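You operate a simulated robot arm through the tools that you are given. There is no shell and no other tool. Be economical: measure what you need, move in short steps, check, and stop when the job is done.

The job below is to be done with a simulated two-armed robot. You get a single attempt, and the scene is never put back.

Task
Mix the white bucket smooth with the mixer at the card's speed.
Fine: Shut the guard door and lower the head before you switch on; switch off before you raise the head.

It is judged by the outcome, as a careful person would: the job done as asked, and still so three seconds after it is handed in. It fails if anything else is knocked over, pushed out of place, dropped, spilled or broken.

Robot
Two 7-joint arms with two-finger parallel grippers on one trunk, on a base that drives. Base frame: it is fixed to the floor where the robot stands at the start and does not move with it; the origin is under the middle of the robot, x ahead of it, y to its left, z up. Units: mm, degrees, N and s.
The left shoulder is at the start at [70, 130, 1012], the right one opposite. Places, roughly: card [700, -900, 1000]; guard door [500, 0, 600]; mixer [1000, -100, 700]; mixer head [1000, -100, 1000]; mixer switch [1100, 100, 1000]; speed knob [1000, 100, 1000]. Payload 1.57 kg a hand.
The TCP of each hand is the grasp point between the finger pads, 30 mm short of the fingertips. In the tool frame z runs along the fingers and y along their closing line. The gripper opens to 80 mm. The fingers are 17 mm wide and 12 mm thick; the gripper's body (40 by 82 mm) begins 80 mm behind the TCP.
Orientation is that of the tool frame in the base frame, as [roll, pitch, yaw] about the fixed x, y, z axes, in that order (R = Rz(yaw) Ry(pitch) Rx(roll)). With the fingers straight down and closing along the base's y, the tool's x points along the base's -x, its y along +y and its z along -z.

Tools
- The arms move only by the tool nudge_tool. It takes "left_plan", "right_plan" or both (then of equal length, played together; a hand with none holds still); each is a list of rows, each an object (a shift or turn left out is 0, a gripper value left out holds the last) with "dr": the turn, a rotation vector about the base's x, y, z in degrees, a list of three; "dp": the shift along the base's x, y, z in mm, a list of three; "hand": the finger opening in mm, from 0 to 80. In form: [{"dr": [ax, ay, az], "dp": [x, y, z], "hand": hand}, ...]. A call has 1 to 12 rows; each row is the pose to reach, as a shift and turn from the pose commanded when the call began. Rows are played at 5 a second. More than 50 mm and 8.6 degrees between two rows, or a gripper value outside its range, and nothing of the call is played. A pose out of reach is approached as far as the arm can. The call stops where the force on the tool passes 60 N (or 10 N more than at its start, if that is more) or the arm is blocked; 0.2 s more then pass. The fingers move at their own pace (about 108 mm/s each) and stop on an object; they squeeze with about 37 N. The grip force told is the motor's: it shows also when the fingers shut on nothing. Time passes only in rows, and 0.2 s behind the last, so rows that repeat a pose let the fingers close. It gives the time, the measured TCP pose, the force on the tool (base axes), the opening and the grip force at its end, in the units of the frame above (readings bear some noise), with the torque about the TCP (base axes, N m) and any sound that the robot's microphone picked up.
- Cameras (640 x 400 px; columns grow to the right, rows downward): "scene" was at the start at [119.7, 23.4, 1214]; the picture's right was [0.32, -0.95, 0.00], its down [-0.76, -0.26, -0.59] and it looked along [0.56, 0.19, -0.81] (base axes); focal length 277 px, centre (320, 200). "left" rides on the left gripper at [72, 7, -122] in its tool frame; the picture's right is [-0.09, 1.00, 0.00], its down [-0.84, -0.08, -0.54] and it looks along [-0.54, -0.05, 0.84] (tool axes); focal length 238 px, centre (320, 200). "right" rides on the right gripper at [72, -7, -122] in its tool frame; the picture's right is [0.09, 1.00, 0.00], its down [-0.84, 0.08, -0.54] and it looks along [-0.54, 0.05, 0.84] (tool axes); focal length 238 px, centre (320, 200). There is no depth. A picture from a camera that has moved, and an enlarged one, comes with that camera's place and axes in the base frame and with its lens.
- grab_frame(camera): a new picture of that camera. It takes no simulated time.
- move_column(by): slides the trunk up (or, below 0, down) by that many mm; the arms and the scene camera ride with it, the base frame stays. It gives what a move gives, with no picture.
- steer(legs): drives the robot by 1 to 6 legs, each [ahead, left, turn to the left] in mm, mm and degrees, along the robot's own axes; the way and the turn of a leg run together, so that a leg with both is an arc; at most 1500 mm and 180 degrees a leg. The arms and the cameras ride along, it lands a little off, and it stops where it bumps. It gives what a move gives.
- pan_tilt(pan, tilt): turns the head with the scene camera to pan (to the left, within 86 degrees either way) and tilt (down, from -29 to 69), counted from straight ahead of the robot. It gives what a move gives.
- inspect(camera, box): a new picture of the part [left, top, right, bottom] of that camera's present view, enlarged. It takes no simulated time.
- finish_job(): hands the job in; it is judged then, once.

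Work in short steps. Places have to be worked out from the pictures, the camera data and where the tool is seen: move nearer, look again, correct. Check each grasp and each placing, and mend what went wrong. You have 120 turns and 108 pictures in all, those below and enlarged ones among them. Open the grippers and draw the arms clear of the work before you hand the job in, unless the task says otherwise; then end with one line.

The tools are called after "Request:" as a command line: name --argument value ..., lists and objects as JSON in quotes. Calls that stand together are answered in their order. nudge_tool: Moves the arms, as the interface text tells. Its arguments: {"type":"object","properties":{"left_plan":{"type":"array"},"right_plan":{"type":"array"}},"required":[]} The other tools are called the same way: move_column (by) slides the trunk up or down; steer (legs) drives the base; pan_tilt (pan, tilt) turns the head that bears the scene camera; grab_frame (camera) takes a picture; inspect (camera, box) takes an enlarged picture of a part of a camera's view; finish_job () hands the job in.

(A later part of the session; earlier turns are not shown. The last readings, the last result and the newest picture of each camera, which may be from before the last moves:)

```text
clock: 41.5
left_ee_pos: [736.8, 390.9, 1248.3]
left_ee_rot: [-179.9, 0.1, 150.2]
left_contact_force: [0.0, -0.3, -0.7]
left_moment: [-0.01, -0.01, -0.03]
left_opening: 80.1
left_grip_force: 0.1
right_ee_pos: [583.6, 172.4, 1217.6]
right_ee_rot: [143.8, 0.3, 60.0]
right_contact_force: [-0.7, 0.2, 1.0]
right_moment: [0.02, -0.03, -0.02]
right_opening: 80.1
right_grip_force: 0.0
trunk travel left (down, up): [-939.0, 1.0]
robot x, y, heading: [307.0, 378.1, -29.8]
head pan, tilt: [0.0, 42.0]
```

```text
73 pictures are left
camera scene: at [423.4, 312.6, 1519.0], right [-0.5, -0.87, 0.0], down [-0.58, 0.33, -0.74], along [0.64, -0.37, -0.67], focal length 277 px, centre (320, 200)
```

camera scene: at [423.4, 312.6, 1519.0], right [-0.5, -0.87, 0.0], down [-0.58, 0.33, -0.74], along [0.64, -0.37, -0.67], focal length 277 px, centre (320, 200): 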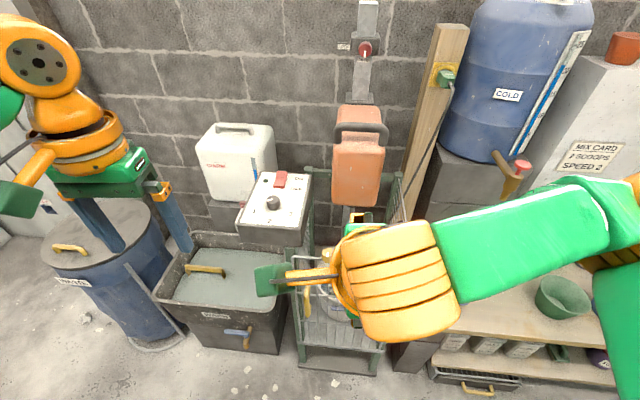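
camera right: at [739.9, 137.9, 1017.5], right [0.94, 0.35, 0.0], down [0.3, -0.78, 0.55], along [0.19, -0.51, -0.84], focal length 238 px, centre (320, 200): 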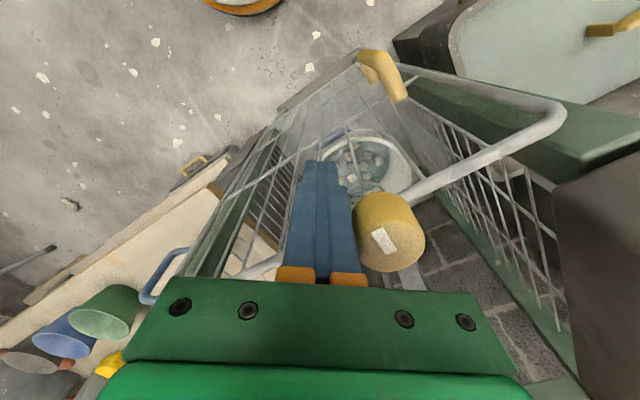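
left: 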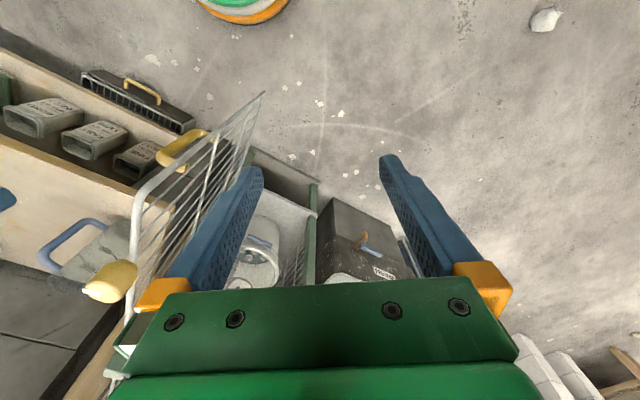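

Handle appears near (905,−75,1205). I drive forward to a working station where the right arm faces the head and the left arm faces the control box.

Request:
steer --legs '[[200, 18, 0], [75, 0, 0]]'

Request:
grab_frame --camera "scene"

Request:
grab_frame --camera "right"

Request:
grab_frame --camera "left"

```text
clock: 43.8
left_ee_pos: [979.4, 272.8, 1253.6]
left_ee_rot: [-179.8, 0.6, 150.3]
left_contact_force: [0.5, 1.0, 0.4]
left_moment: [-0.01, -0.08, 0.04]
left_opening: 80.2
left_grip_force: 0.0
right_ee_pos: [826.1, 53.4, 1221.3]
right_ee_rot: [143.2, 0.2, 60.1]
right_contact_force: [0.4, 1.2, -0.4]
right_moment: [-0.01, -0.04, 0.02]
right_opening: 80.0
right_grip_force: 0.1
trunk travel left (down, up): [-939.0, 1.0]
robot x, y, heading: [560.3, 253.6, -29.8]
head pan, tilt: [0.0, 42.0]
```

```text
72 pictures are left
camera scene: at [664.0, 195.3, 1520.4], right [-0.5, -0.87, 0.0], down [-0.57, 0.33, -0.75], along [0.65, -0.37, -0.66], focal length 277 px, centre (320, 200)
```

scene: 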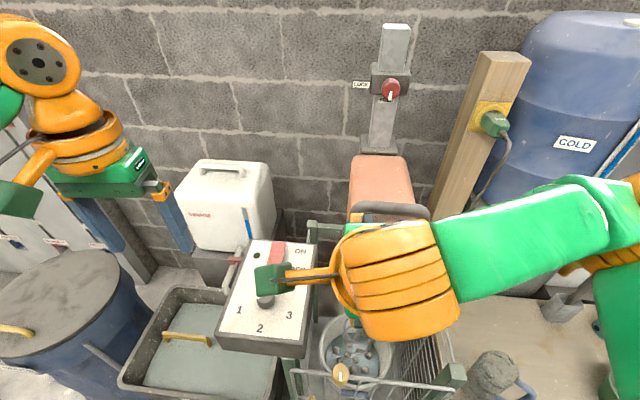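

```text
71 pictures are left
camera right: at [795.9, 156.2, 1313.7], right [0.74, -0.32, 0.59], down [-0.64, -0.59, 0.48], along [0.2, -0.74, -0.64], focal length 238 px, centre (320, 200)
```

right: 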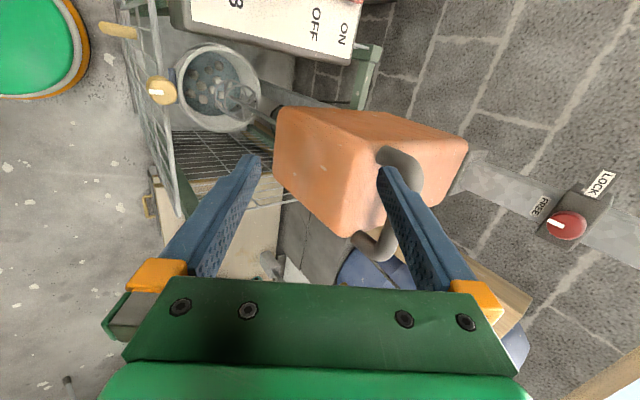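

```text
70 pictures are left
camera left: at [919.5, 314.9, 1374.1], right [0.57, 0.82, 0.0], down [0.68, -0.48, 0.55], along [0.45, -0.32, -0.83], focal length 238 px, centre (320, 200)
```

left: 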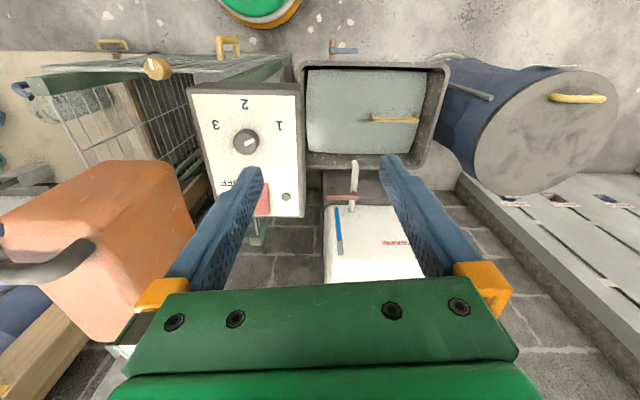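

Handle centre is about (888,−66,1203). I move the right hand to a standoff above/before it, along the tilted approach line.

Request:
nudge_tool --right_plan '[{"dp": [0, 0, 40]}, {"dp": [10, -35, 40]}, {"dp": [20, -70, 40]}, {"dp": [31, -101, 35]}]'

Request:
grab_frame --camera "right"

Request:
grab_frame --camera "scene"

```text
clock: 44.8
left_ee_pos: [991.4, 265.0, 1247.7]
left_ee_rot: [180.0, -0.1, 150.3]
left_contact_force: [-0.2, -0.2, -0.7]
left_moment: [0.01, 0.03, -0.01]
left_opening: 79.8
left_grip_force: 0.1
right_ee_pos: [869.5, -54.5, 1252.7]
right_ee_rot: [143.9, 0.3, 60.2]
right_contact_force: [0.3, -0.2, -1.1]
right_moment: [0.02, 0.0, 0.02]
right_opening: 80.0
right_grip_force: 0.0
trunk travel left (down, up): [-939.0, 1.0]
robot x, y, heading: [560.1, 255.5, -29.7]
head pan, tilt: [0.0, 42.0]
```

```text
69 pictures are left
camera right: at [839.2, 47.7, 1346.0], right [0.75, -0.32, 0.58], down [-0.64, -0.6, 0.49], along [0.19, -0.74, -0.65], focal length 238 px, centre (320, 200)
```

right: 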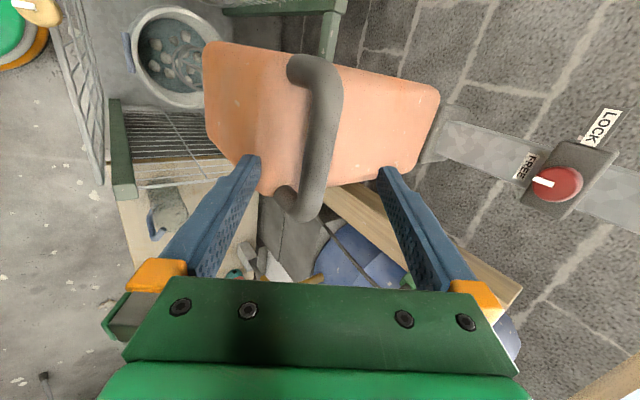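

```text
68 pictures are left
camera scene: at [679.0, 186.0, 1518.7], right [-0.5, -0.87, 0.0], down [-0.58, 0.33, -0.74], along [0.64, -0.37, -0.67], focal length 277 px, centre (320, 200)
```

scene: 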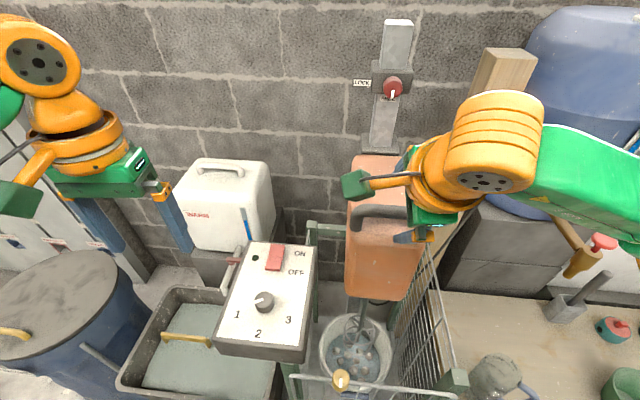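

The handle bar sits well between the fingers, about 57 mm ahead along the tool. Advance 50 mm and check, then close.

Request:
nudge_tool --right_plan '[{"dp": [13, 2, -22]}, {"dp": [25, -4, -44]}, {"dp": [25, -4, -44]}]'

Request:
grab_frame --camera "right"

```text
clock: 45.6
left_ee_pos: [986.4, 269.2, 1250.1]
left_ee_rot: [-179.9, 0.3, 150.2]
left_contact_force: [-0.2, 0.1, 0.0]
left_moment: [0.01, -0.01, 0.03]
left_opening: 80.0
left_grip_force: 0.1
right_ee_pos: [887.9, -56.1, 1210.1]
right_ee_rot: [143.7, 0.4, 60.0]
right_contact_force: [-5.5, 3.8, -0.3]
right_moment: [0.27, 0.24, -0.05]
right_opening: 79.8
right_grip_force: 0.1
trunk travel left (down, up): [-939.0, 1.0]
robot x, y, heading: [560.0, 253.2, -29.9]
head pan, tilt: [0.0, 42.0]
```

```text
67 pictures are left
camera right: at [857.2, 47.1, 1303.2], right [0.74, -0.32, 0.59], down [-0.64, -0.59, 0.49], along [0.2, -0.74, -0.64], focal length 238 px, centre (320, 200)
```

right: 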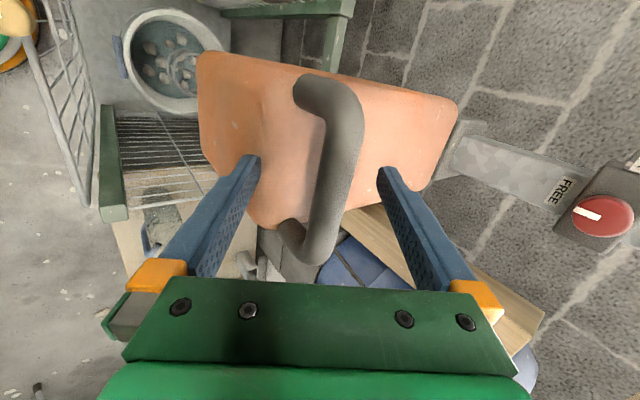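

A slight contact: the lower finger touches the head's front edge. I back off 20 mm, pre-close to 50 mm, advance 12 mm again, then close.

Request:
nudge_tool --right_plan '[{"dp": [-10, 6, 16]}, {"dp": [-10, 6, 16], "hand": 50}, {"dp": [-8, 5, 16], "hand": 50}, {"dp": [-2, 2, 6], "hand": 50}, {"dp": [-2, 2, 6], "hand": 0}, {"dp": [-2, 2, 6], "hand": 0}, {"dp": [-2, 2, 6], "hand": 0}]'

Request:
grab_frame --camera "right"

```text
clock: 47.2
left_ee_pos: [992.9, 265.8, 1249.2]
left_ee_rot: [-180.0, -0.1, 150.3]
left_contact_force: [0.0, 0.0, 0.4]
left_moment: [0.02, 0.03, 0.01]
left_opening: 79.7
left_grip_force: 0.0
right_ee_pos: [893.1, -57.4, 1213.5]
right_ee_rot: [143.9, 0.1, 60.2]
right_contact_force: [9.0, -3.9, 9.9]
right_moment: [0.47, -0.78, -0.4]
right_opening: 22.8
right_grip_force: 35.3
trunk travel left (down, up): [-939.0, 1.0]
robot x, y, heading: [559.9, 252.9, -29.8]
head pan, tilt: [0.0, 42.0]
```

```text
66 pictures are left
camera right: at [863.1, 44.9, 1307.2], right [0.74, -0.32, 0.59], down [-0.64, -0.6, 0.49], along [0.19, -0.74, -0.65], focal length 238 px, centre (320, 200)
```

right: 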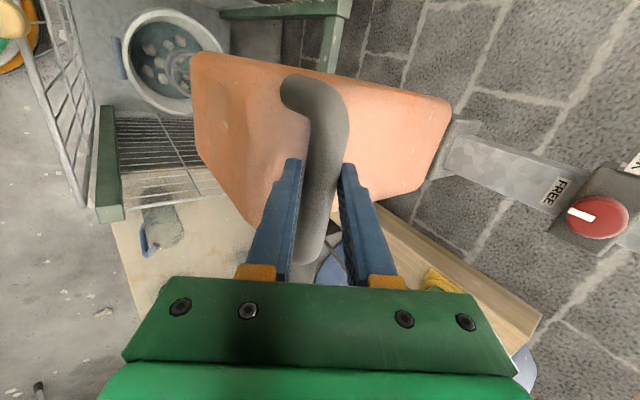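

Handle is gripped (22.8 mm, 35 N). I pull down in small steps with the arm, watching the force.

Request:
nudge_tool --right_plan '[{"dp": [0, 0, -10]}, {"dp": [0, 0, -20]}, {"dp": [0, 0, -30]}, {"dp": [0, 0, -40]}]'

```text
clock: 48.2
left_ee_pos: [993.2, 263.5, 1248.1]
left_ee_rot: [-180.0, -0.3, 150.4]
left_contact_force: [0.3, -0.4, 0.0]
left_moment: [0.02, -0.02, 0.02]
left_opening: 79.9
left_grip_force: 0.1
right_ee_pos: [892.8, -57.8, 1171.7]
right_ee_rot: [144.1, 0.1, 60.1]
right_contact_force: [7.1, -6.1, 1.7]
right_moment: [0.28, -0.29, -0.64]
right_opening: 22.8
right_grip_force: 35.0
trunk travel left (down, up): [-939.0, 1.0]
robot x, y, heading: [558.3, 251.8, -29.7]
head pan, tilt: [0.0, 42.0]
```

It slides freely. Continue lowering.

Request:
nudge_tool --right_plan '[{"dp": [0, 0, -12]}, {"dp": [0, 0, -24]}, {"dp": [0, 0, -36]}, {"dp": [0, 0, -48]}, {"dp": [0, 0, -60]}, {"dp": [0, 0, -72]}, {"dp": [0, 0, -84]}, {"dp": [0, 0, -96]}]'

Request:
grab_frame --camera "right"

Request:
grab_frame --camera "scene"

```text
clock: 50.0
left_ee_pos: [993.0, 263.4, 1247.4]
left_ee_rot: [-180.0, -0.3, 150.3]
left_contact_force: [0.1, 0.0, -0.3]
left_moment: [0.01, -0.02, 0.0]
left_opening: 80.0
left_grip_force: 0.0
right_ee_pos: [893.6, -56.8, 1076.8]
right_ee_rot: [144.2, 0.2, 60.0]
right_contact_force: [7.8, -6.7, 1.7]
right_moment: [0.45, -0.51, -0.42]
right_opening: 22.9
right_grip_force: 35.6
trunk travel left (down, up): [-939.0, 1.0]
robot x, y, heading: [561.6, 255.3, -29.7]
head pan, tilt: [0.0, 42.0]
```

```text
65 pictures are left
camera right: at [863.2, 44.8, 1171.0], right [0.75, -0.32, 0.58], down [-0.64, -0.6, 0.49], along [0.19, -0.74, -0.65], focal length 238 px, centre (320, 200)
```

right: 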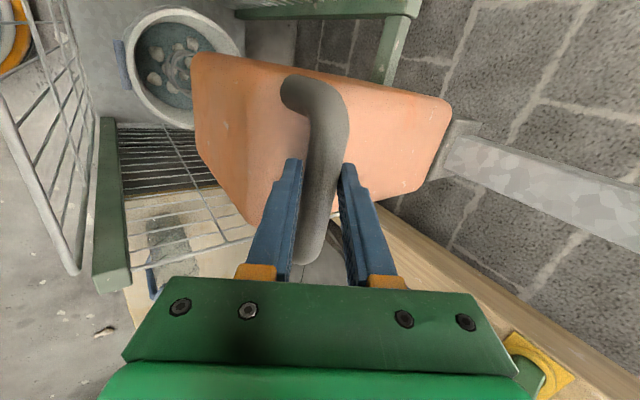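

```text
64 pictures are left
camera scene: at [680.6, 184.6, 1518.5], right [-0.5, -0.87, 0.0], down [-0.58, 0.33, -0.74], along [0.64, -0.37, -0.67], focal length 277 px, centre (320, 200)
```

scene: 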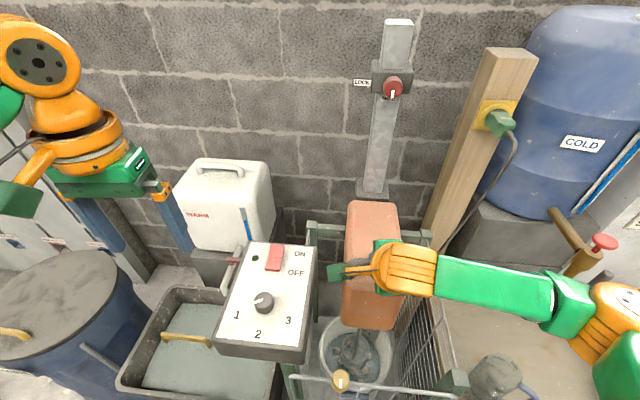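

The whisk enters the bucket centrally. Continue down until it meets the stop.

Request:
nudge_tool --right_plan '[{"dp": [0, 0, -10]}, {"dp": [0, 0, -20]}, {"dp": [0, 0, -30]}, {"dp": [0, 0, -40]}, {"dp": [0, 0, -50]}, {"dp": [0, 0, -60]}, {"dp": [0, 0, -70]}, {"dp": [0, 0, -80]}]'

Request:
grab_frame --camera "scene"

```text
clock: 51.8
left_ee_pos: [994.0, 263.8, 1248.6]
left_ee_rot: [-180.0, -0.2, 150.3]
left_contact_force: [-0.6, 0.3, -0.2]
left_moment: [0.0, 0.02, 0.0]
left_opening: 79.9
left_grip_force: 0.1
right_ee_pos: [892.2, -57.2, 997.5]
right_ee_rot: [144.0, 0.2, 60.1]
right_contact_force: [8.7, -6.6, 2.8]
right_moment: [0.36, -0.45, -0.52]
right_opening: 22.9
right_grip_force: 35.6
trunk travel left (down, up): [-939.0, 1.0]
robot x, y, heading: [562.7, 251.3, -29.7]
head pan, tilt: [0.0, 42.0]
```

```text
63 pictures are left
camera scene: at [680.6, 184.8, 1518.5], right [-0.5, -0.87, 0.0], down [-0.58, 0.33, -0.74], along [0.64, -0.37, -0.67], focal length 277 px, centre (320, 200)
```

scene: 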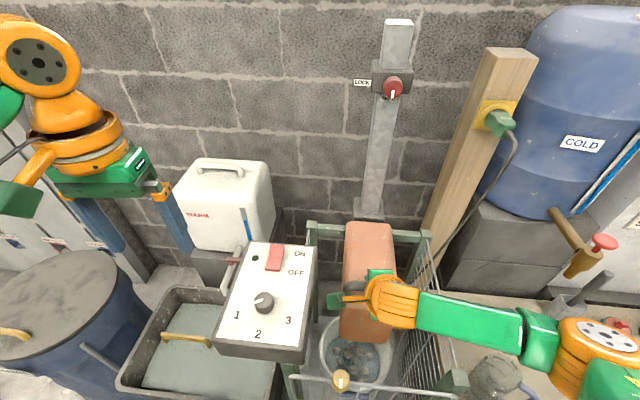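

Still free after 217 mm. I go on slowly to find the stop.

Request:
nudge_tool --right_plan '[{"dp": [0, 0, -8]}, {"dp": [0, 0, -16]}, {"dp": [0, 0, -24]}, {"dp": [0, 0, -32]}, {"dp": [0, 0, -40]}, {"dp": [0, 0, -48]}]'

Request:
grab_frame --camera "right"

```text
clock: 53.0
left_ee_pos: [986.2, 266.3, 1250.3]
left_ee_rot: [-179.9, 0.3, 150.2]
left_contact_force: [-0.4, -0.1, 0.4]
left_moment: [-0.01, -0.01, -0.03]
left_opening: 79.8
left_grip_force: 0.0
right_ee_pos: [894.9, -56.8, 968.4]
right_ee_rot: [142.3, 0.2, 59.9]
right_contact_force: [-2.1, -1.2, 14.6]
right_moment: [0.33, -0.29, -0.5]
right_opening: 22.8
right_grip_force: 34.9
trunk travel left (down, up): [-939.0, 1.0]
robot x, y, heading: [564.5, 255.7, -29.8]
head pan, tilt: [0.0, 42.0]
stopped in row 6 (right hand): the force on the tool passed its limit at 65 N (the readings are from after the stop); the commanded pose is now the measured one
```

```text
62 pictures are left
camera right: at [861.3, 46.2, 1060.1], right [0.73, -0.31, 0.61], down [-0.65, -0.59, 0.48], along [0.21, -0.75, -0.63], focal length 238 px, centre (320, 200)
```

right: 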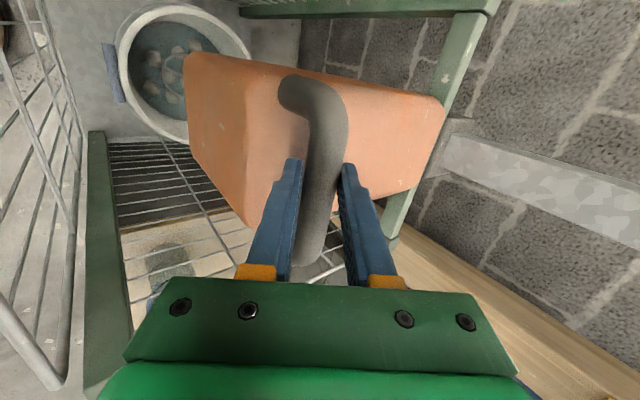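

The head met its lower stop (245 mm of travel). I open the fingers, back out along the tool axis and see whether the head stays down.

Request:
nudge_tool --right_plan '[{"hand": 50}, {"hand": 50}, {"dp": [-13, 7, 21], "hand": 50}, {"dp": [-26, 15, 42]}, {"dp": [-45, 26, 68]}, {"dp": [-60, 40, 100]}, {"dp": [-80, 55, 135]}]'

Request:
grab_frame --camera "right"

Request:
grab_frame --camera "scene"

```text
clock: 54.6
left_ee_pos: [989.4, 267.0, 1249.4]
left_ee_rot: [-179.9, 0.1, 150.4]
left_contact_force: [-0.3, -0.2, 0.1]
left_moment: [-0.06, 0.01, -0.02]
left_opening: 80.0
left_grip_force: 0.2
right_ee_pos: [815.3, -2.3, 1103.8]
right_ee_rot: [142.6, 0.2, 59.9]
right_contact_force: [0.6, 0.1, 0.6]
right_moment: [0.02, 0.0, 0.01]
right_opening: 50.1
right_grip_force: 0.1
trunk travel left (down, up): [-939.0, 1.0]
robot x, y, heading: [562.5, 257.1, -29.7]
head pan, tilt: [0.0, 42.0]
```

```text
61 pictures are left
camera right: at [783.9, 101.8, 1194.0], right [0.73, -0.31, 0.6], down [-0.65, -0.59, 0.48], along [0.2, -0.74, -0.64], focal length 238 px, centre (320, 200)
```

right: 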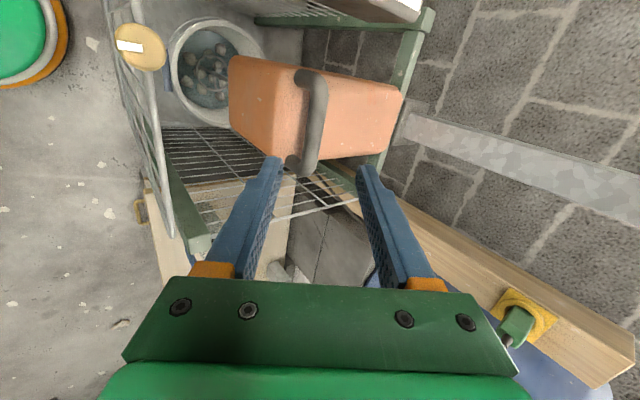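

```text
60 pictures are left
camera scene: at [676.3, 189.2, 1519.1], right [-0.5, -0.87, 0.0], down [-0.58, 0.33, -0.74], along [0.65, -0.37, -0.67], focal length 277 px, centre (320, 200)
```

scene: 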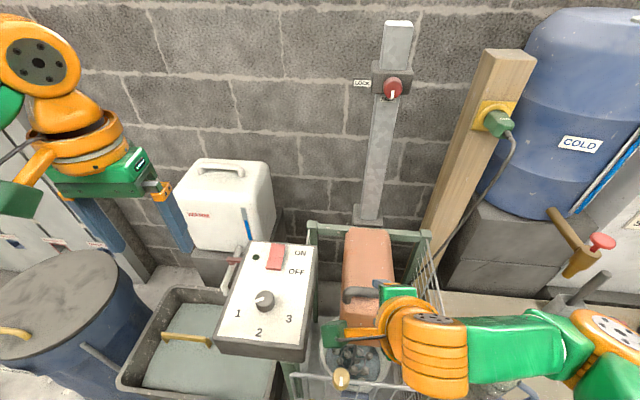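

The head stays down by itself. Next the speed knob at ≈(962,147,1017): I bring the left hand above it, turned 45° clockwise so it has room to turn 90° counter-clockwise.

Request:
nudge_tool --left_plan '[{"dp": [-5, -20, -20], "dr": [0, 0, -8]}, {"dp": [-10, -40, -40], "dr": [0, 0, -16]}, {"dp": [-14, -60, -60], "dr": [0, 0, -24]}, {"dp": [-18, -80, -80], "dr": [0, 0, -32]}, {"dp": [-22, -100, -105], "dr": [0, 0, -40]}, {"dp": [-27, -120, -130], "dr": [0, 0, -45]}]'

Request:
grab_frame --camera "left"

Request:
grab_frame --camera "scene"

```text
clock: 56.0
left_ee_pos: [963.2, 144.5, 1118.6]
left_ee_rot: [-180.0, 0.1, 105.2]
left_contact_force: [-0.2, -1.2, 1.4]
left_moment: [0.03, -0.05, -0.01]
left_opening: 79.9
left_grip_force: 0.1
right_ee_pos: [817.5, -2.9, 1102.7]
right_ee_rot: [142.5, 0.1, 60.0]
right_contact_force: [-0.5, -0.4, -0.3]
right_moment: [0.01, 0.01, 0.0]
right_opening: 50.2
right_grip_force: 0.1
trunk travel left (down, up): [-939.0, 1.0]
robot x, y, heading: [558.8, 255.3, -30.1]
head pan, tilt: [0.0, 42.0]
```

```text
59 pictures are left
camera left: at [951.1, 216.2, 1241.0], right [0.99, 0.17, 0.0], down [0.15, -0.83, 0.54], along [0.09, -0.53, -0.84], focal length 238 px, centre (320, 200)
```

left: 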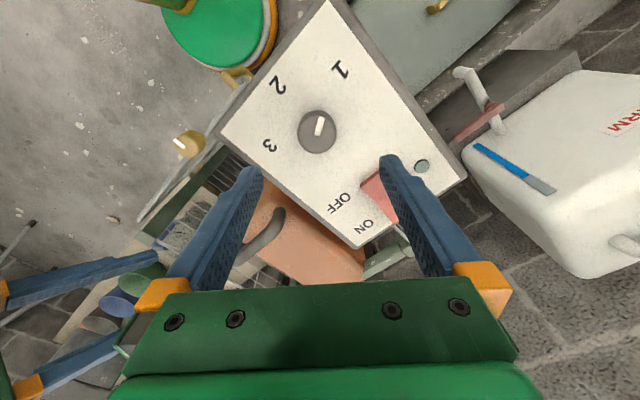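

```text
58 pictures are left
camera scene: at [676.9, 186.8, 1519.0], right [-0.5, -0.87, 0.0], down [-0.58, 0.33, -0.74], along [0.64, -0.37, -0.67], focal length 277 px, centre (320, 200)
```

scene: 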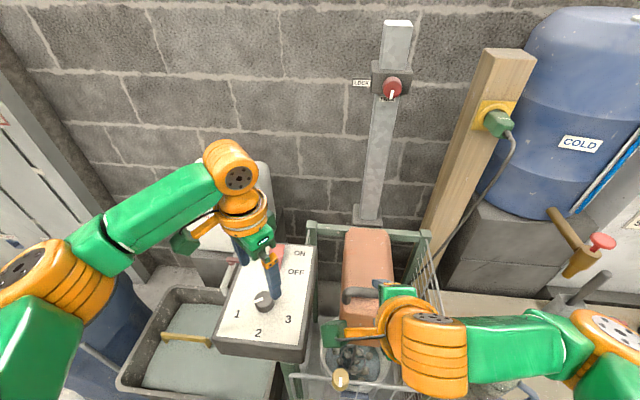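

The knob is at about (959,153). I zoom in to measure the pointer and mark angles precisely.

Request:
inspect --camera "left" --box '[210, 40, 450, 190]'

```text
2.67 times, centred on (330, 115) of left
camera zoom: at [951.1, 216.2, 1241.0], right [0.99, 0.17, 0.0], down [0.15, -0.83, 0.54], along [0.09, -0.53, -0.84], focal length 636 px, centre (293, 427)
```

zoom: 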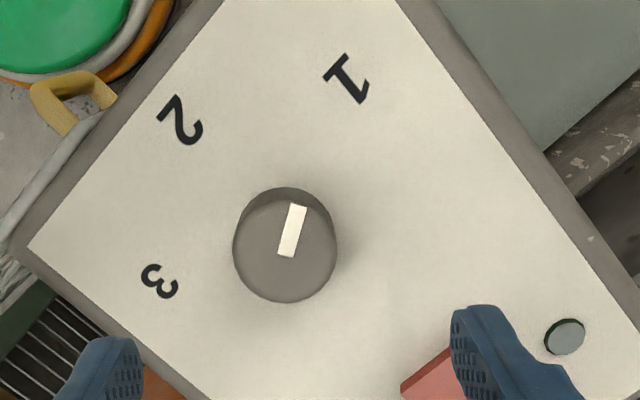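

Pointer is at about 86° and mark 2 at about 145°, mark 1 ~80°: the knob now stands at 1 and needs ≈+59°. I lower the open fingers around the knob.

Request:
nudge_tool --left_plan '[{"dp": [-2, 2, -30]}, {"dp": [-2, 2, -60]}, {"dp": [-2, 2, -75]}, {"dp": [-2, 2, -86]}]'

Request:
grab_frame --camera "left"

Request:
inspect --camera "scene" --box '[200, 220, 340, 360]'

```text
clock: 57.0
left_ee_pos: [961.7, 148.8, 1033.8]
left_ee_rot: [-179.8, 0.2, 105.4]
left_contact_force: [0.2, 0.1, -0.5]
left_moment: [-0.02, 0.02, 0.02]
left_opening: 80.0
left_grip_force: 0.0
right_ee_pos: [815.4, -2.3, 1102.4]
right_ee_rot: [142.6, 0.1, 60.0]
right_contact_force: [0.7, -0.2, 0.1]
right_moment: [-0.03, -0.01, -0.02]
right_opening: 50.3
right_grip_force: 0.0
trunk travel left (down, up): [-939.0, 1.0]
robot x, y, heading: [561.2, 257.0, -29.6]
head pan, tilt: [0.0, 42.0]
```

```text
56 pictures are left
camera left: at [948.6, 219.9, 1155.8], right [0.98, 0.17, 0.0], down [0.15, -0.83, 0.54], along [0.09, -0.54, -0.84], focal length 238 px, centre (320, 200)
```

left: 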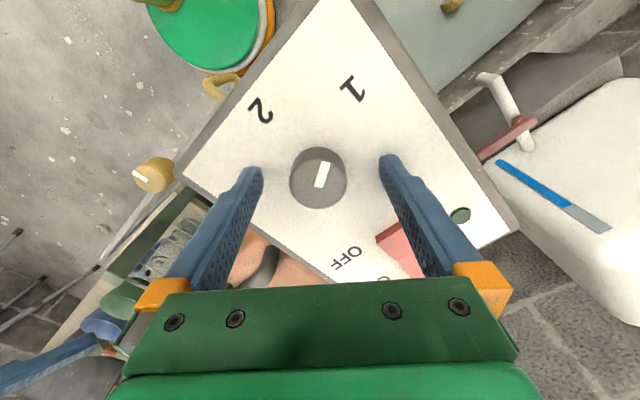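

```text
2.86 times, centred on (270, 290) of scene
camera zoom: at [676.7, 188.4, 1519.0], right [-0.5, -0.87, 0.0], down [-0.58, 0.33, -0.74], along [0.64, -0.37, -0.67], focal length 792 px, centre (463, -57)
```

zoom: 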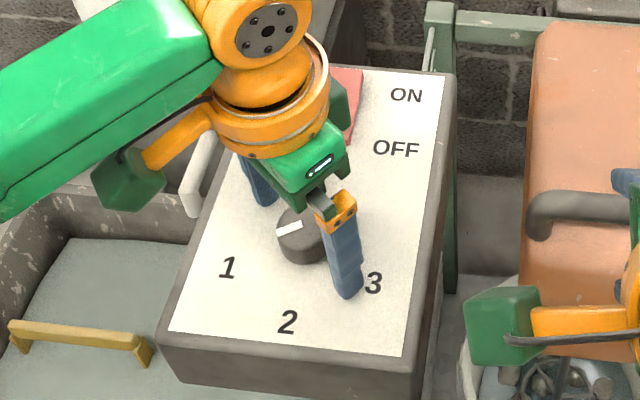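

Knob is centred between the fingertips. Lower a few more mm and close on it.

Request:
nudge_tool --left_plan '[{"dp": [0, 0, -4]}, {"dp": [0, 0, -8]}, {"dp": [0, 0, -8], "hand": 0}, {"dp": [0, 0, -8], "hand": 0}, {"dp": [0, 0, -8], "hand": 0}]'

Request:
grab_frame --camera "left"

```text
clock: 58.4
left_ee_pos: [958.7, 149.5, 1028.8]
left_ee_rot: [179.8, 0.7, 105.4]
left_contact_force: [2.7, 4.3, 31.4]
left_moment: [0.51, 1.9, -0.37]
left_opening: 34.4
left_grip_force: 37.3
right_ee_pos: [812.2, -0.2, 1102.9]
right_ee_rot: [142.4, 0.2, 60.1]
right_contact_force: [-0.4, -0.2, -0.7]
right_moment: [-0.03, 0.02, -0.02]
right_opening: 49.8
right_grip_force: 0.0
trunk travel left (down, up): [-939.0, 1.0]
robot x, y, heading: [563.5, 254.6, -29.6]
head pan, tilt: [0.0, 42.0]
stopped in row 5 (left hand): the force on the tool passed its limit at 61 N (the readings are from after the stop); the commanded pose is now the measured one
```

```text
54 pictures are left
camera left: at [945.5, 222.6, 1151.3], right [0.98, 0.18, 0.01], down [0.14, -0.82, 0.55], along [0.1, -0.54, -0.83], focal length 238 px, centre (320, 200)
```

left: 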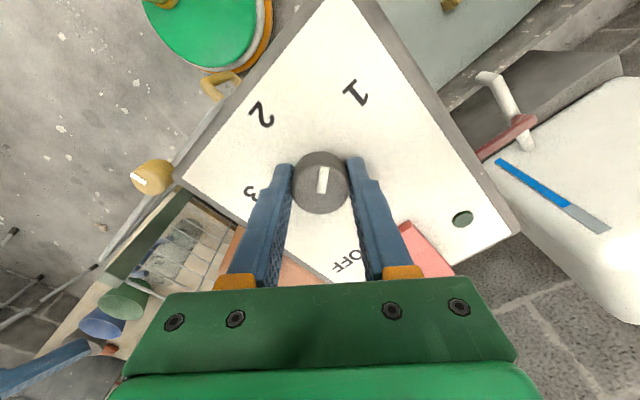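

Knob gripped (34 mm) but the tips press on the panel; I rise 3 mm and turn +59° counter-clockwise.

Request:
nudge_tool --left_plan '[{"dp": [0, 0, 2]}, {"dp": [0, 0, 4], "dr": [0, 0, 4]}, {"dp": [0, 0, 4], "dr": [0, 0, 12]}, {"dp": [0, 0, 4], "dr": [0, 0, 20]}, {"dp": [0, 0, 4], "dr": [0, 0, 28]}, {"dp": [0, 0, 4], "dr": [0, 0, 36]}, {"dp": [0, 0, 4], "dr": [0, 0, 44]}, {"dp": [0, 0, 4], "dr": [0, 0, 52]}, {"dp": [0, 0, 4], "dr": [0, 0, 59]}, {"dp": [0, 0, 4], "dr": [0, 0, 59]}]'

Request:
grab_frame --camera "left"

Request:
inspect --camera "scene" --box '[200, 220, 340, 360]'

```text
clock: 60.6
left_ee_pos: [960.7, 148.1, 1032.5]
left_ee_rot: [179.8, 0.6, 164.6]
left_contact_force: [-16.6, 6.0, -23.6]
left_moment: [-0.13, 0.6, -0.02]
left_opening: 34.9
left_grip_force: 41.7
right_ee_pos: [813.4, -2.0, 1102.6]
right_ee_rot: [142.5, 0.2, 60.1]
right_contact_force: [-0.4, -0.3, 0.2]
right_moment: [0.0, 0.02, -0.01]
right_opening: 50.0
right_grip_force: 0.1
trunk travel left (down, up): [-939.0, 1.0]
robot x, y, heading: [562.3, 251.8, -29.7]
head pan, tilt: [0.0, 42.0]
```

```text
53 pictures are left
camera left: at [891.4, 174.5, 1153.6], right [0.35, 0.94, 0.0], down [0.78, -0.3, 0.55], along [0.51, -0.19, -0.84], focal length 238 px, centre (320, 200)
```

left: 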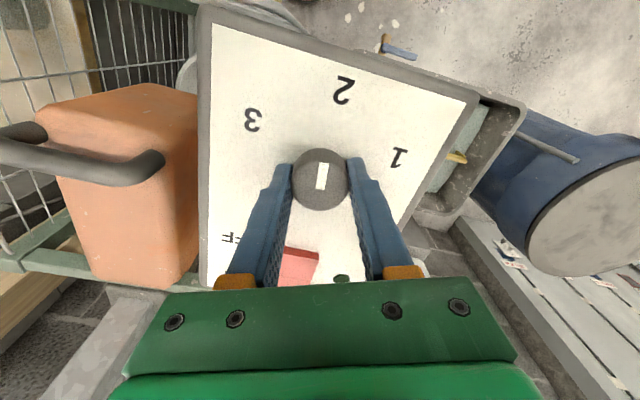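

```text
2.86 times, centred on (270, 290) of scene
camera zoom: at [673.5, 189.7, 1519.3], right [-0.5, -0.87, 0.0], down [-0.58, 0.33, -0.74], along [0.65, -0.37, -0.67], focal length 792 px, centre (463, -57)
```

zoom: 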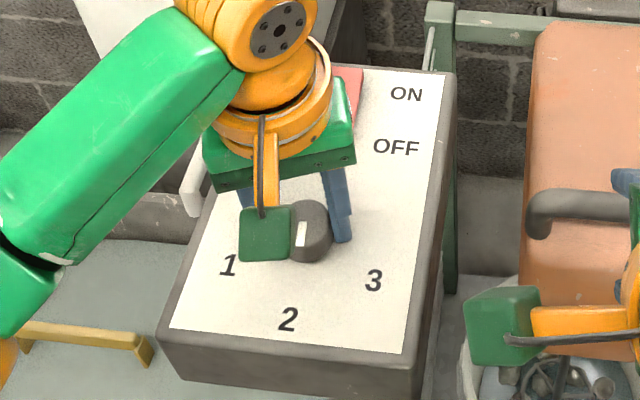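

The knob followed; pointer heads to 2. I release, lift and check the angle.

Request:
nudge_tool --left_plan '[{"hand": 60}, {"hand": 80}, {"dp": [0, 0, 40]}, {"dp": [0, 0, 80]}]'

Request:
inspect --camera "left" --box '[210, 40, 450, 190]'

```text
clock: 61.6
left_ee_pos: [961.8, 146.6, 1111.7]
left_ee_rot: [179.9, 0.3, 164.4]
left_contact_force: [-0.2, 0.1, 0.3]
left_moment: [0.04, 0.01, -0.03]
left_opening: 80.1
left_grip_force: 0.0
right_ee_pos: [816.9, -2.4, 1100.6]
right_ee_rot: [142.7, 0.2, 60.0]
right_contact_force: [-0.1, -0.5, -0.3]
right_moment: [0.0, -0.02, 0.02]
right_opening: 50.1
right_grip_force: 0.1
trunk travel left (down, up): [-939.0, 1.0]
robot x, y, heading: [562.1, 253.2, -29.9]
head pan, tilt: [0.0, 42.0]
```

```text
2.67 times, centred on (330, 115) of left
camera zoom: at [893.6, 174.2, 1233.7], right [0.36, 0.93, 0.0], down [0.78, -0.3, 0.55], along [0.51, -0.19, -0.84], focal length 636 px, centre (293, 427)
```

zoom: 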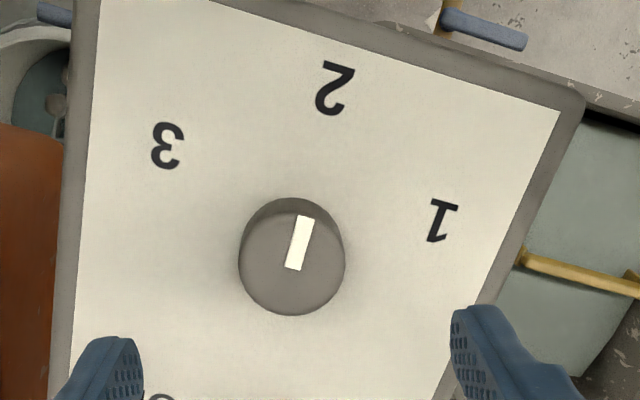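

Pointer is on 2. Now the switch at ≈(1040,90): I close the left fingers, tilt them forward for reach and come above its ON (rear) half.

Request:
nudge_tool --left_plan '[{"dp": [5, -3, 10], "dr": [-4, -6.9, 0], "hand": 0}, {"dp": [15, -12, 10], "dr": [-8, -13.8, 0]}, {"dp": [30, -24, 10], "dr": [-12, -20.7, 0]}, {"dp": [45, -36, 10], "dr": [-16, -27.6, 0]}, {"dp": [60, -48, 10], "dr": [-18, -31.2, 0]}, {"dp": [75, -58, 0], "dr": [-18, -31.2, 0]}]'

Request:
grab_frame --camera "left"

Request:
inspect --camera "scene" --box '[200, 200, 360, 360]'

```text
clock: 63.0
left_ee_pos: [1037.0, 89.1, 1110.6]
left_ee_rot: [-169.9, 35.1, 167.7]
left_contact_force: [-0.8, 0.1, 0.0]
left_moment: [-0.03, 0.01, -0.03]
left_opening: 0.1
left_grip_force: 21.2
right_ee_pos: [816.8, -3.1, 1101.5]
right_ee_rot: [142.7, 0.1, 60.0]
right_contact_force: [-0.2, 1.0, -0.1]
right_moment: [-0.01, 0.01, 0.01]
right_opening: 50.0
right_grip_force: 0.1
trunk travel left (down, up): [-939.0, 1.0]
robot x, y, heading: [559.9, 250.4, -29.6]
head pan, tilt: [0.0, 42.0]
```

```text
50 pictures are left
camera left: at [919.1, 143.0, 1166.3], right [0.38, 0.92, -0.09], down [0.37, -0.06, 0.93], along [0.85, -0.39, -0.36], focal length 238 px, centre (320, 200)
```

left: 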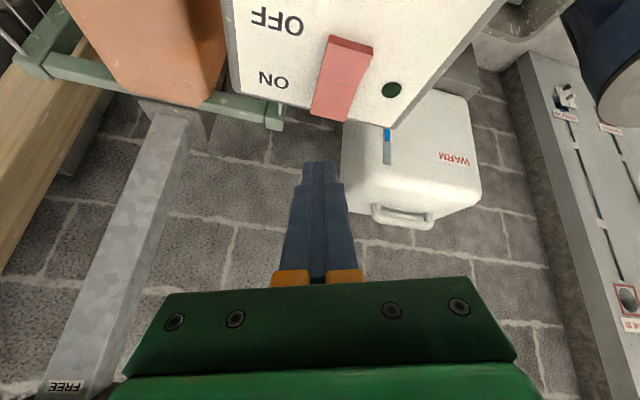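

```text
2.50 times, centred on (280, 280) of scene
camera zoom: at [677.7, 187.1, 1518.9], right [-0.5, -0.87, 0.0], down [-0.58, 0.33, -0.74], along [0.64, -0.37, -0.67], focal length 693 px, centre (420, 0)
```

zoom: 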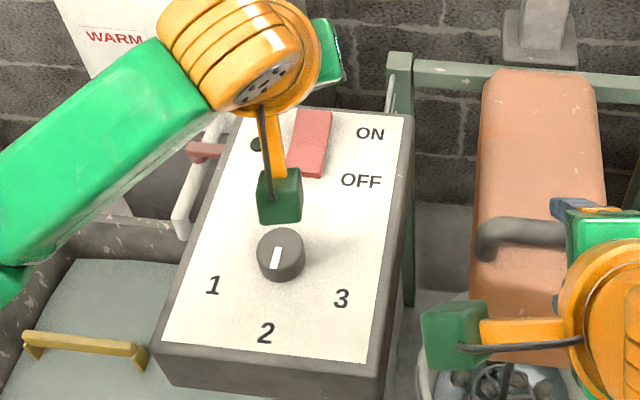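

Switch rear (ON) half is at ≈(1058,81,1018); fingertips are just above it. I descend and press it, in small force-limited steps.

Request:
nudge_tool --left_plan '[{"dp": [6, 1, -30]}, {"dp": [6, 1, -55]}, {"dp": [6, 1, -62]}, {"dp": [6, 1, -67]}, {"dp": [6, 1, -72]}, {"dp": [6, 1, -76]}]'

Request:
grab_frame --camera "left"

```text
clock: 64.4
left_ee_pos: [1041.7, 91.6, 1039.9]
left_ee_rot: [-169.5, 35.7, 167.9]
left_contact_force: [5.6, -0.6, 25.7]
left_moment: [-0.08, -0.43, -0.04]
left_opening: 0.0
left_grip_force: 21.1
right_ee_pos: [812.9, 0.2, 1104.9]
right_ee_rot: [142.4, 0.2, 60.0]
right_contact_force: [-0.3, 0.3, 0.2]
right_moment: [0.01, -0.04, 0.01]
right_opening: 49.9
right_grip_force: 0.0
trunk travel left (down, up): [-939.0, 1.0]
robot x, y, heading: [561.2, 254.2, -29.8]
head pan, tilt: [0.0, 42.0]
```

```text
48 pictures are left
camera left: at [923.0, 146.2, 1094.1], right [0.38, 0.92, -0.09], down [0.36, -0.05, 0.93], along [0.85, -0.39, -0.35], focal length 238 px, centre (320, 200)
```

left: 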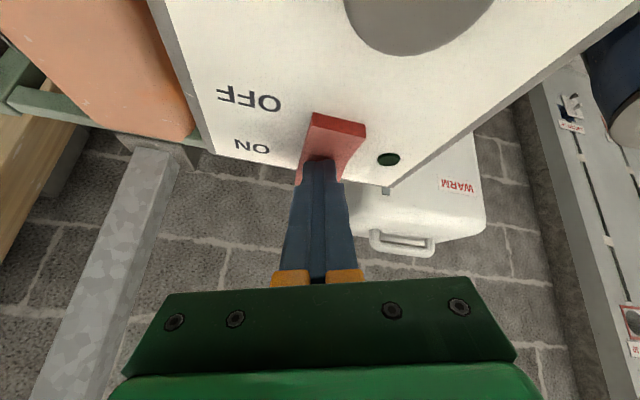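

Fingertips rest on the switch at 26 N but lamp is dark. Press a bit further.

Request:
nudge_tool --left_plan '[{"dp": [0, 0, -4]}, {"dp": [0, 0, -8]}, {"dp": [0, 0, -12]}]'

Request:
grab_frame --camera "left"

```text
clock: 65.0
left_ee_pos: [1041.7, 91.1, 1040.2]
left_ee_rot: [-169.1, 36.6, 168.2]
left_contact_force: [-5.4, 4.7, 16.9]
left_moment: [0.14, -0.05, 0.06]
left_opening: 0.0
left_grip_force: 21.5
right_ee_pos: [809.7, 1.6, 1103.9]
right_ee_rot: [142.3, 0.2, 60.0]
right_contact_force: [-0.9, 0.3, 0.5]
right_moment: [-0.03, 0.02, -0.03]
right_opening: 49.9
right_grip_force: 0.0
trunk travel left (down, up): [-939.0, 1.0]
robot x, y, heading: [561.5, 252.4, -29.9]
head pan, tilt: [0.0, 42.0]
stopped in row 2 (left hand): the force on the tool passed its limit at 63 N (the readings are from after the stop); the commanded pose is now the measured one
```

```text
47 pictures are left
camera left: at [921.6, 147.1, 1091.5], right [0.38, 0.92, -0.1], down [0.34, -0.04, 0.94], along [0.86, -0.39, -0.33], focal length 238 px, centre (320, 200)
```

left: 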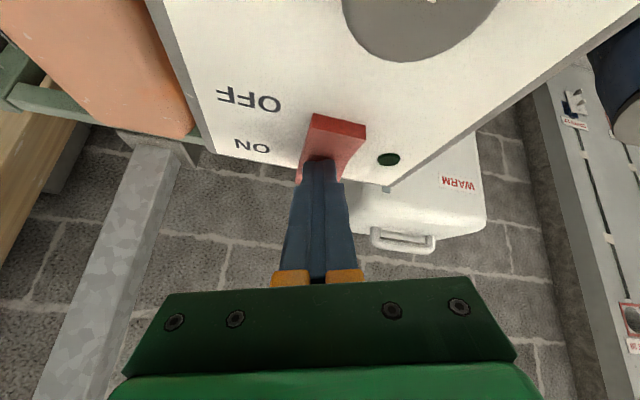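

Not flipped. I zoom on the switch to see where the tip rests against it.

Request:
inspect --camera "left" --box '[240, 80, 420, 210]'

Request:
inspect --camera "scene" --box '[225, 220, 325, 290]'

```text
3.08 times, centred on (330, 145) of left
camera zoom: at [921.6, 147.1, 1091.5], right [0.38, 0.92, -0.1], down [0.34, -0.04, 0.94], along [0.86, -0.39, -0.33], focal length 733 px, centre (289, 369)
```

zoom: 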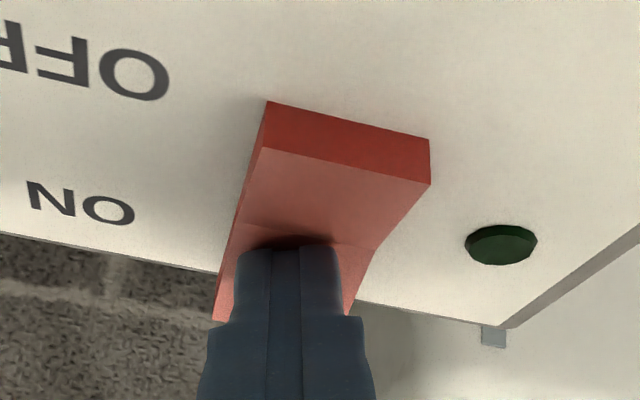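

```text
5.71 times, centred on (275, 255) of scene
camera zoom: at [667.9, 193.2, 1519.5], right [-0.5, -0.87, 0.0], down [-0.58, 0.33, -0.75], along [0.65, -0.37, -0.66], focal length 1584 px, centre (577, -114)
```

zoom: 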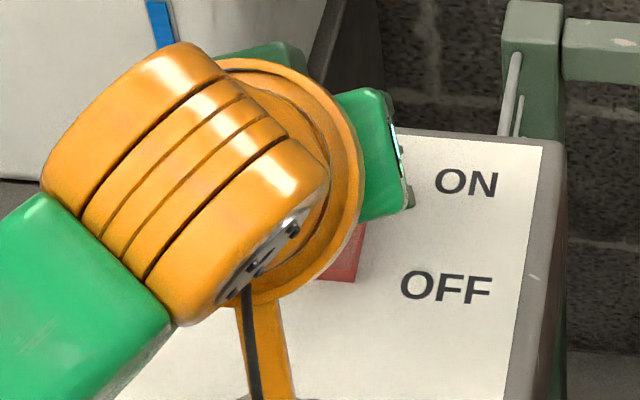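

The tip sits just behind the pivot ridge, so leverage is poor. I lift, move 13 mm further to the rear and press again.

Request:
nudge_tool --left_plan '[{"dp": [0, 0, 12]}, {"dp": [12, -7, 12]}, {"dp": [12, -7, 4]}, {"dp": [12, -7, -2]}, {"dp": [12, -7, -6]}, {"dp": [12, -7, -10]}]'

Request:
inspect --camera "left" --box '[240, 80, 420, 210]'

```text
clock: 66.3
left_ee_pos: [1056.1, 82.6, 1039.5]
left_ee_rot: [-168.2, 37.8, 168.6]
left_contact_force: [-5.6, 5.2, 17.9]
left_moment: [0.18, -0.04, 0.07]
left_opening: 0.0
left_grip_force: 21.3
right_ee_pos: [810.0, 2.3, 1104.5]
right_ee_rot: [142.2, 0.2, 60.0]
right_contact_force: [0.2, 0.6, 0.6]
right_moment: [0.03, 0.06, -0.02]
right_opening: 49.9
right_grip_force: 0.0
trunk travel left (down, up): [-939.0, 1.0]
robot x, y, heading: [559.5, 256.1, -29.7]
head pan, tilt: [0.0, 42.0]
stopped in row 6 (left hand): the force on the tool passed its limit at 64 N (the readings are from after the stop); the commanded pose is now the measured one
```

```text
3.08 times, centred on (330, 145) of left
camera zoom: at [936.0, 139.0, 1088.8], right [0.39, 0.92, -0.1], down [0.32, -0.03, 0.95], along [0.86, -0.4, -0.31], focal length 733 px, centre (289, 369)
```

zoom: 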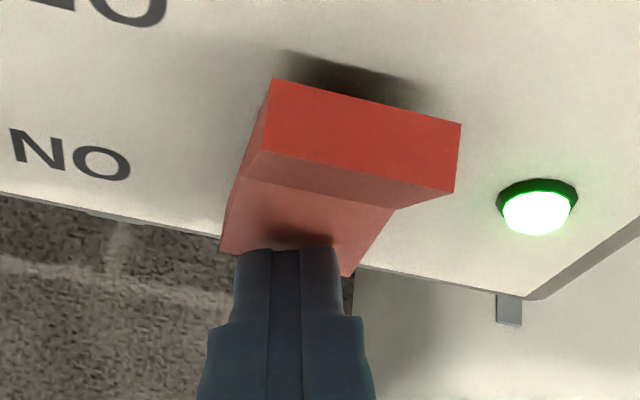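

Switched on: the lamp is lit. I lift off the switch and observe the bucket while it mixes.

Request:
nudge_tool --left_plan '[{"dp": [-3, 2, 15]}, {"dp": [-10, 6, 30]}, {"dp": [-15, 9, 45]}, {"dp": [-15, 9, 45]}, {"dp": [-15, 9, 45]}]'

Request:
grab_frame --camera "right"

Request:
grab_frame --camera "scene"

```text
clock: 67.5
left_ee_pos: [1046.3, 88.1, 1079.0]
left_ee_rot: [-168.7, 37.3, 168.4]
left_contact_force: [0.2, -0.7, -0.6]
left_moment: [-0.03, 0.01, 0.01]
left_opening: 0.1
left_grip_force: 21.7
right_ee_pos: [817.3, -2.6, 1101.8]
right_ee_rot: [142.7, 0.2, 60.0]
right_contact_force: [0.2, 0.2, 0.0]
right_moment: [0.05, -0.01, -0.03]
right_opening: 50.1
right_grip_force: 0.0
trunk travel left (down, up): [-939.0, 1.0]
robot x, y, heading: [562.2, 250.2, -29.7]
head pan, tilt: [0.0, 42.0]
```

```text
43 pictures are left
camera right: at [785.1, 101.2, 1193.7], right [0.73, -0.31, 0.6], down [-0.65, -0.59, 0.48], along [0.21, -0.74, -0.64], focal length 238 px, centre (320, 200)
```

right: 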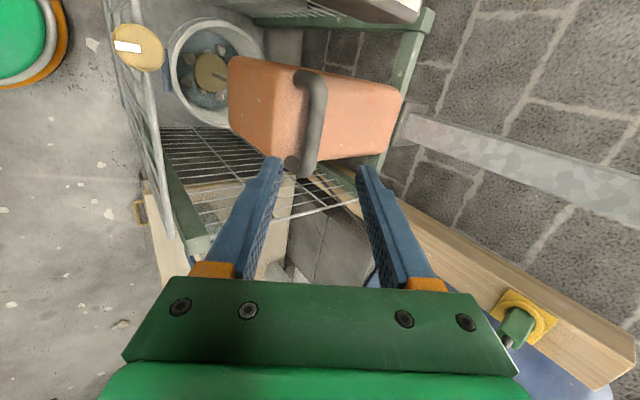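

```text
42 pictures are left
camera scene: at [677.2, 188.3, 1519.0], right [-0.5, -0.87, 0.0], down [-0.58, 0.33, -0.74], along [0.65, -0.37, -0.67], focal length 277 px, centre (320, 200)
```

scene: 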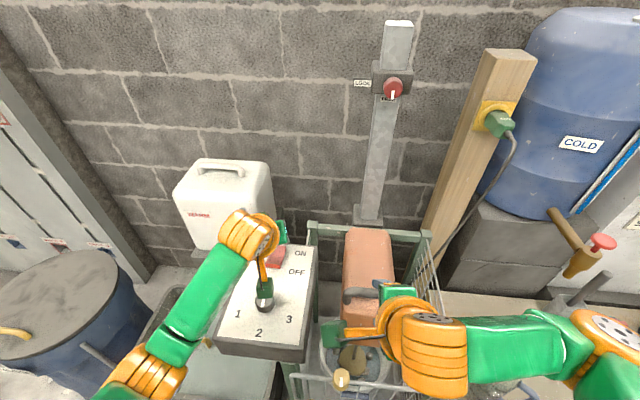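

It is mixing; a blended patch is forming. I let time pass and check the bucket.

Request:
nudge_tool --left_plan '[{}, {}, {}, {}, {}, {}, {}, {}, {}, {}, {}, {}]'

Request:
inspect --camera "right" --box '[140, 0, 300, 140]'

```text
clock: 70.1
left_ee_pos: [1046.9, 87.9, 1079.1]
left_ee_rot: [-168.6, 37.3, 168.4]
left_contact_force: [-0.3, 0.4, -0.4]
left_moment: [0.0, 0.02, 0.01]
left_opening: 0.0
left_grip_force: 21.5
right_ee_pos: [817.0, -1.6, 1102.9]
right_ee_rot: [142.6, 0.2, 60.0]
right_contact_force: [-0.6, -0.6, 0.3]
right_moment: [-0.01, -0.03, -0.01]
right_opening: 50.2
right_grip_force: 0.1
trunk travel left (down, up): [-939.0, 1.0]
robot x, y, heading: [559.4, 259.0, -29.7]
head pan, tilt: [0.0, 42.0]
```

```text
2.86 times, centred on (220, 70) of right
camera zoom: at [785.3, 101.0, 1193.6], right [0.73, -0.31, 0.6], down [-0.65, -0.59, 0.48], along [0.21, -0.74, -0.64], focal length 681 px, centre (606, 571)
```

zoom: 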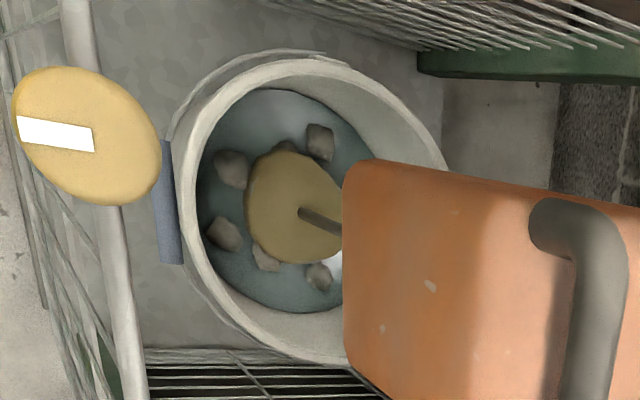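

A tan mixed patch grows around the shaft; more time needed.

Request:
nudge_tool --left_plan '[{}, {}, {}, {}, {}, {}, {}, {}, {}, {}, {}, {}]'

Request:
nudge_tool --left_plan '[{}, {}, {}, {}, {}, {}, {}, {}, {}, {}, {}, {}]'

Request:
inspect --camera "right" --box '[140, 0, 300, 140]'

```text
clock: 72.7
left_ee_pos: [1046.8, 87.6, 1078.9]
left_ee_rot: [-168.7, 37.2, 168.4]
left_contact_force: [0.4, 0.0, 0.3]
left_moment: [0.01, 0.0, -0.01]
left_opening: 0.0
left_grip_force: 21.2
right_ee_pos: [818.0, -3.2, 1101.7]
right_ee_rot: [142.6, 0.2, 60.1]
right_contact_force: [0.5, 0.0, 0.1]
right_moment: [-0.02, -0.03, -0.02]
right_opening: 50.1
right_grip_force: 0.0
trunk travel left (down, up): [-939.0, 1.0]
robot x, y, heading: [561.6, 253.3, -29.8]
head pan, tilt: [0.0, 42.0]
```

```text
clock: 75.3
left_ee_pos: [1046.3, 87.9, 1079.4]
left_ee_rot: [-168.6, 37.2, 168.4]
left_contact_force: [-0.9, 0.0, -0.1]
left_moment: [0.03, -0.02, 0.0]
left_opening: 0.0
left_grip_force: 22.0
right_ee_pos: [816.5, -1.1, 1103.1]
right_ee_rot: [142.7, 0.1, 60.0]
right_contact_force: [-0.1, 0.1, -0.1]
right_moment: [-0.02, 0.0, 0.0]
right_opening: 49.9
right_grip_force: 0.1
trunk travel left (down, up): [-939.0, 1.0]
robot x, y, heading: [558.8, 253.5, -29.6]
head pan, tilt: [0.0, 42.0]
```

```text
2.86 times, centred on (220, 70) of right
camera zoom: at [785.3, 101.0, 1193.6], right [0.73, -0.31, 0.6], down [-0.65, -0.59, 0.48], along [0.21, -0.74, -0.64], focal length 681 px, centre (606, 571)
```

zoom: 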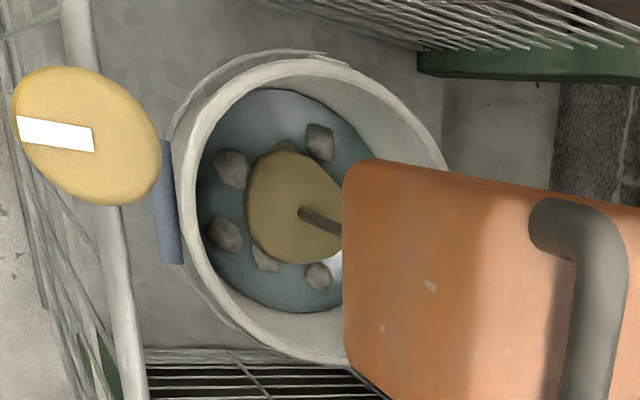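

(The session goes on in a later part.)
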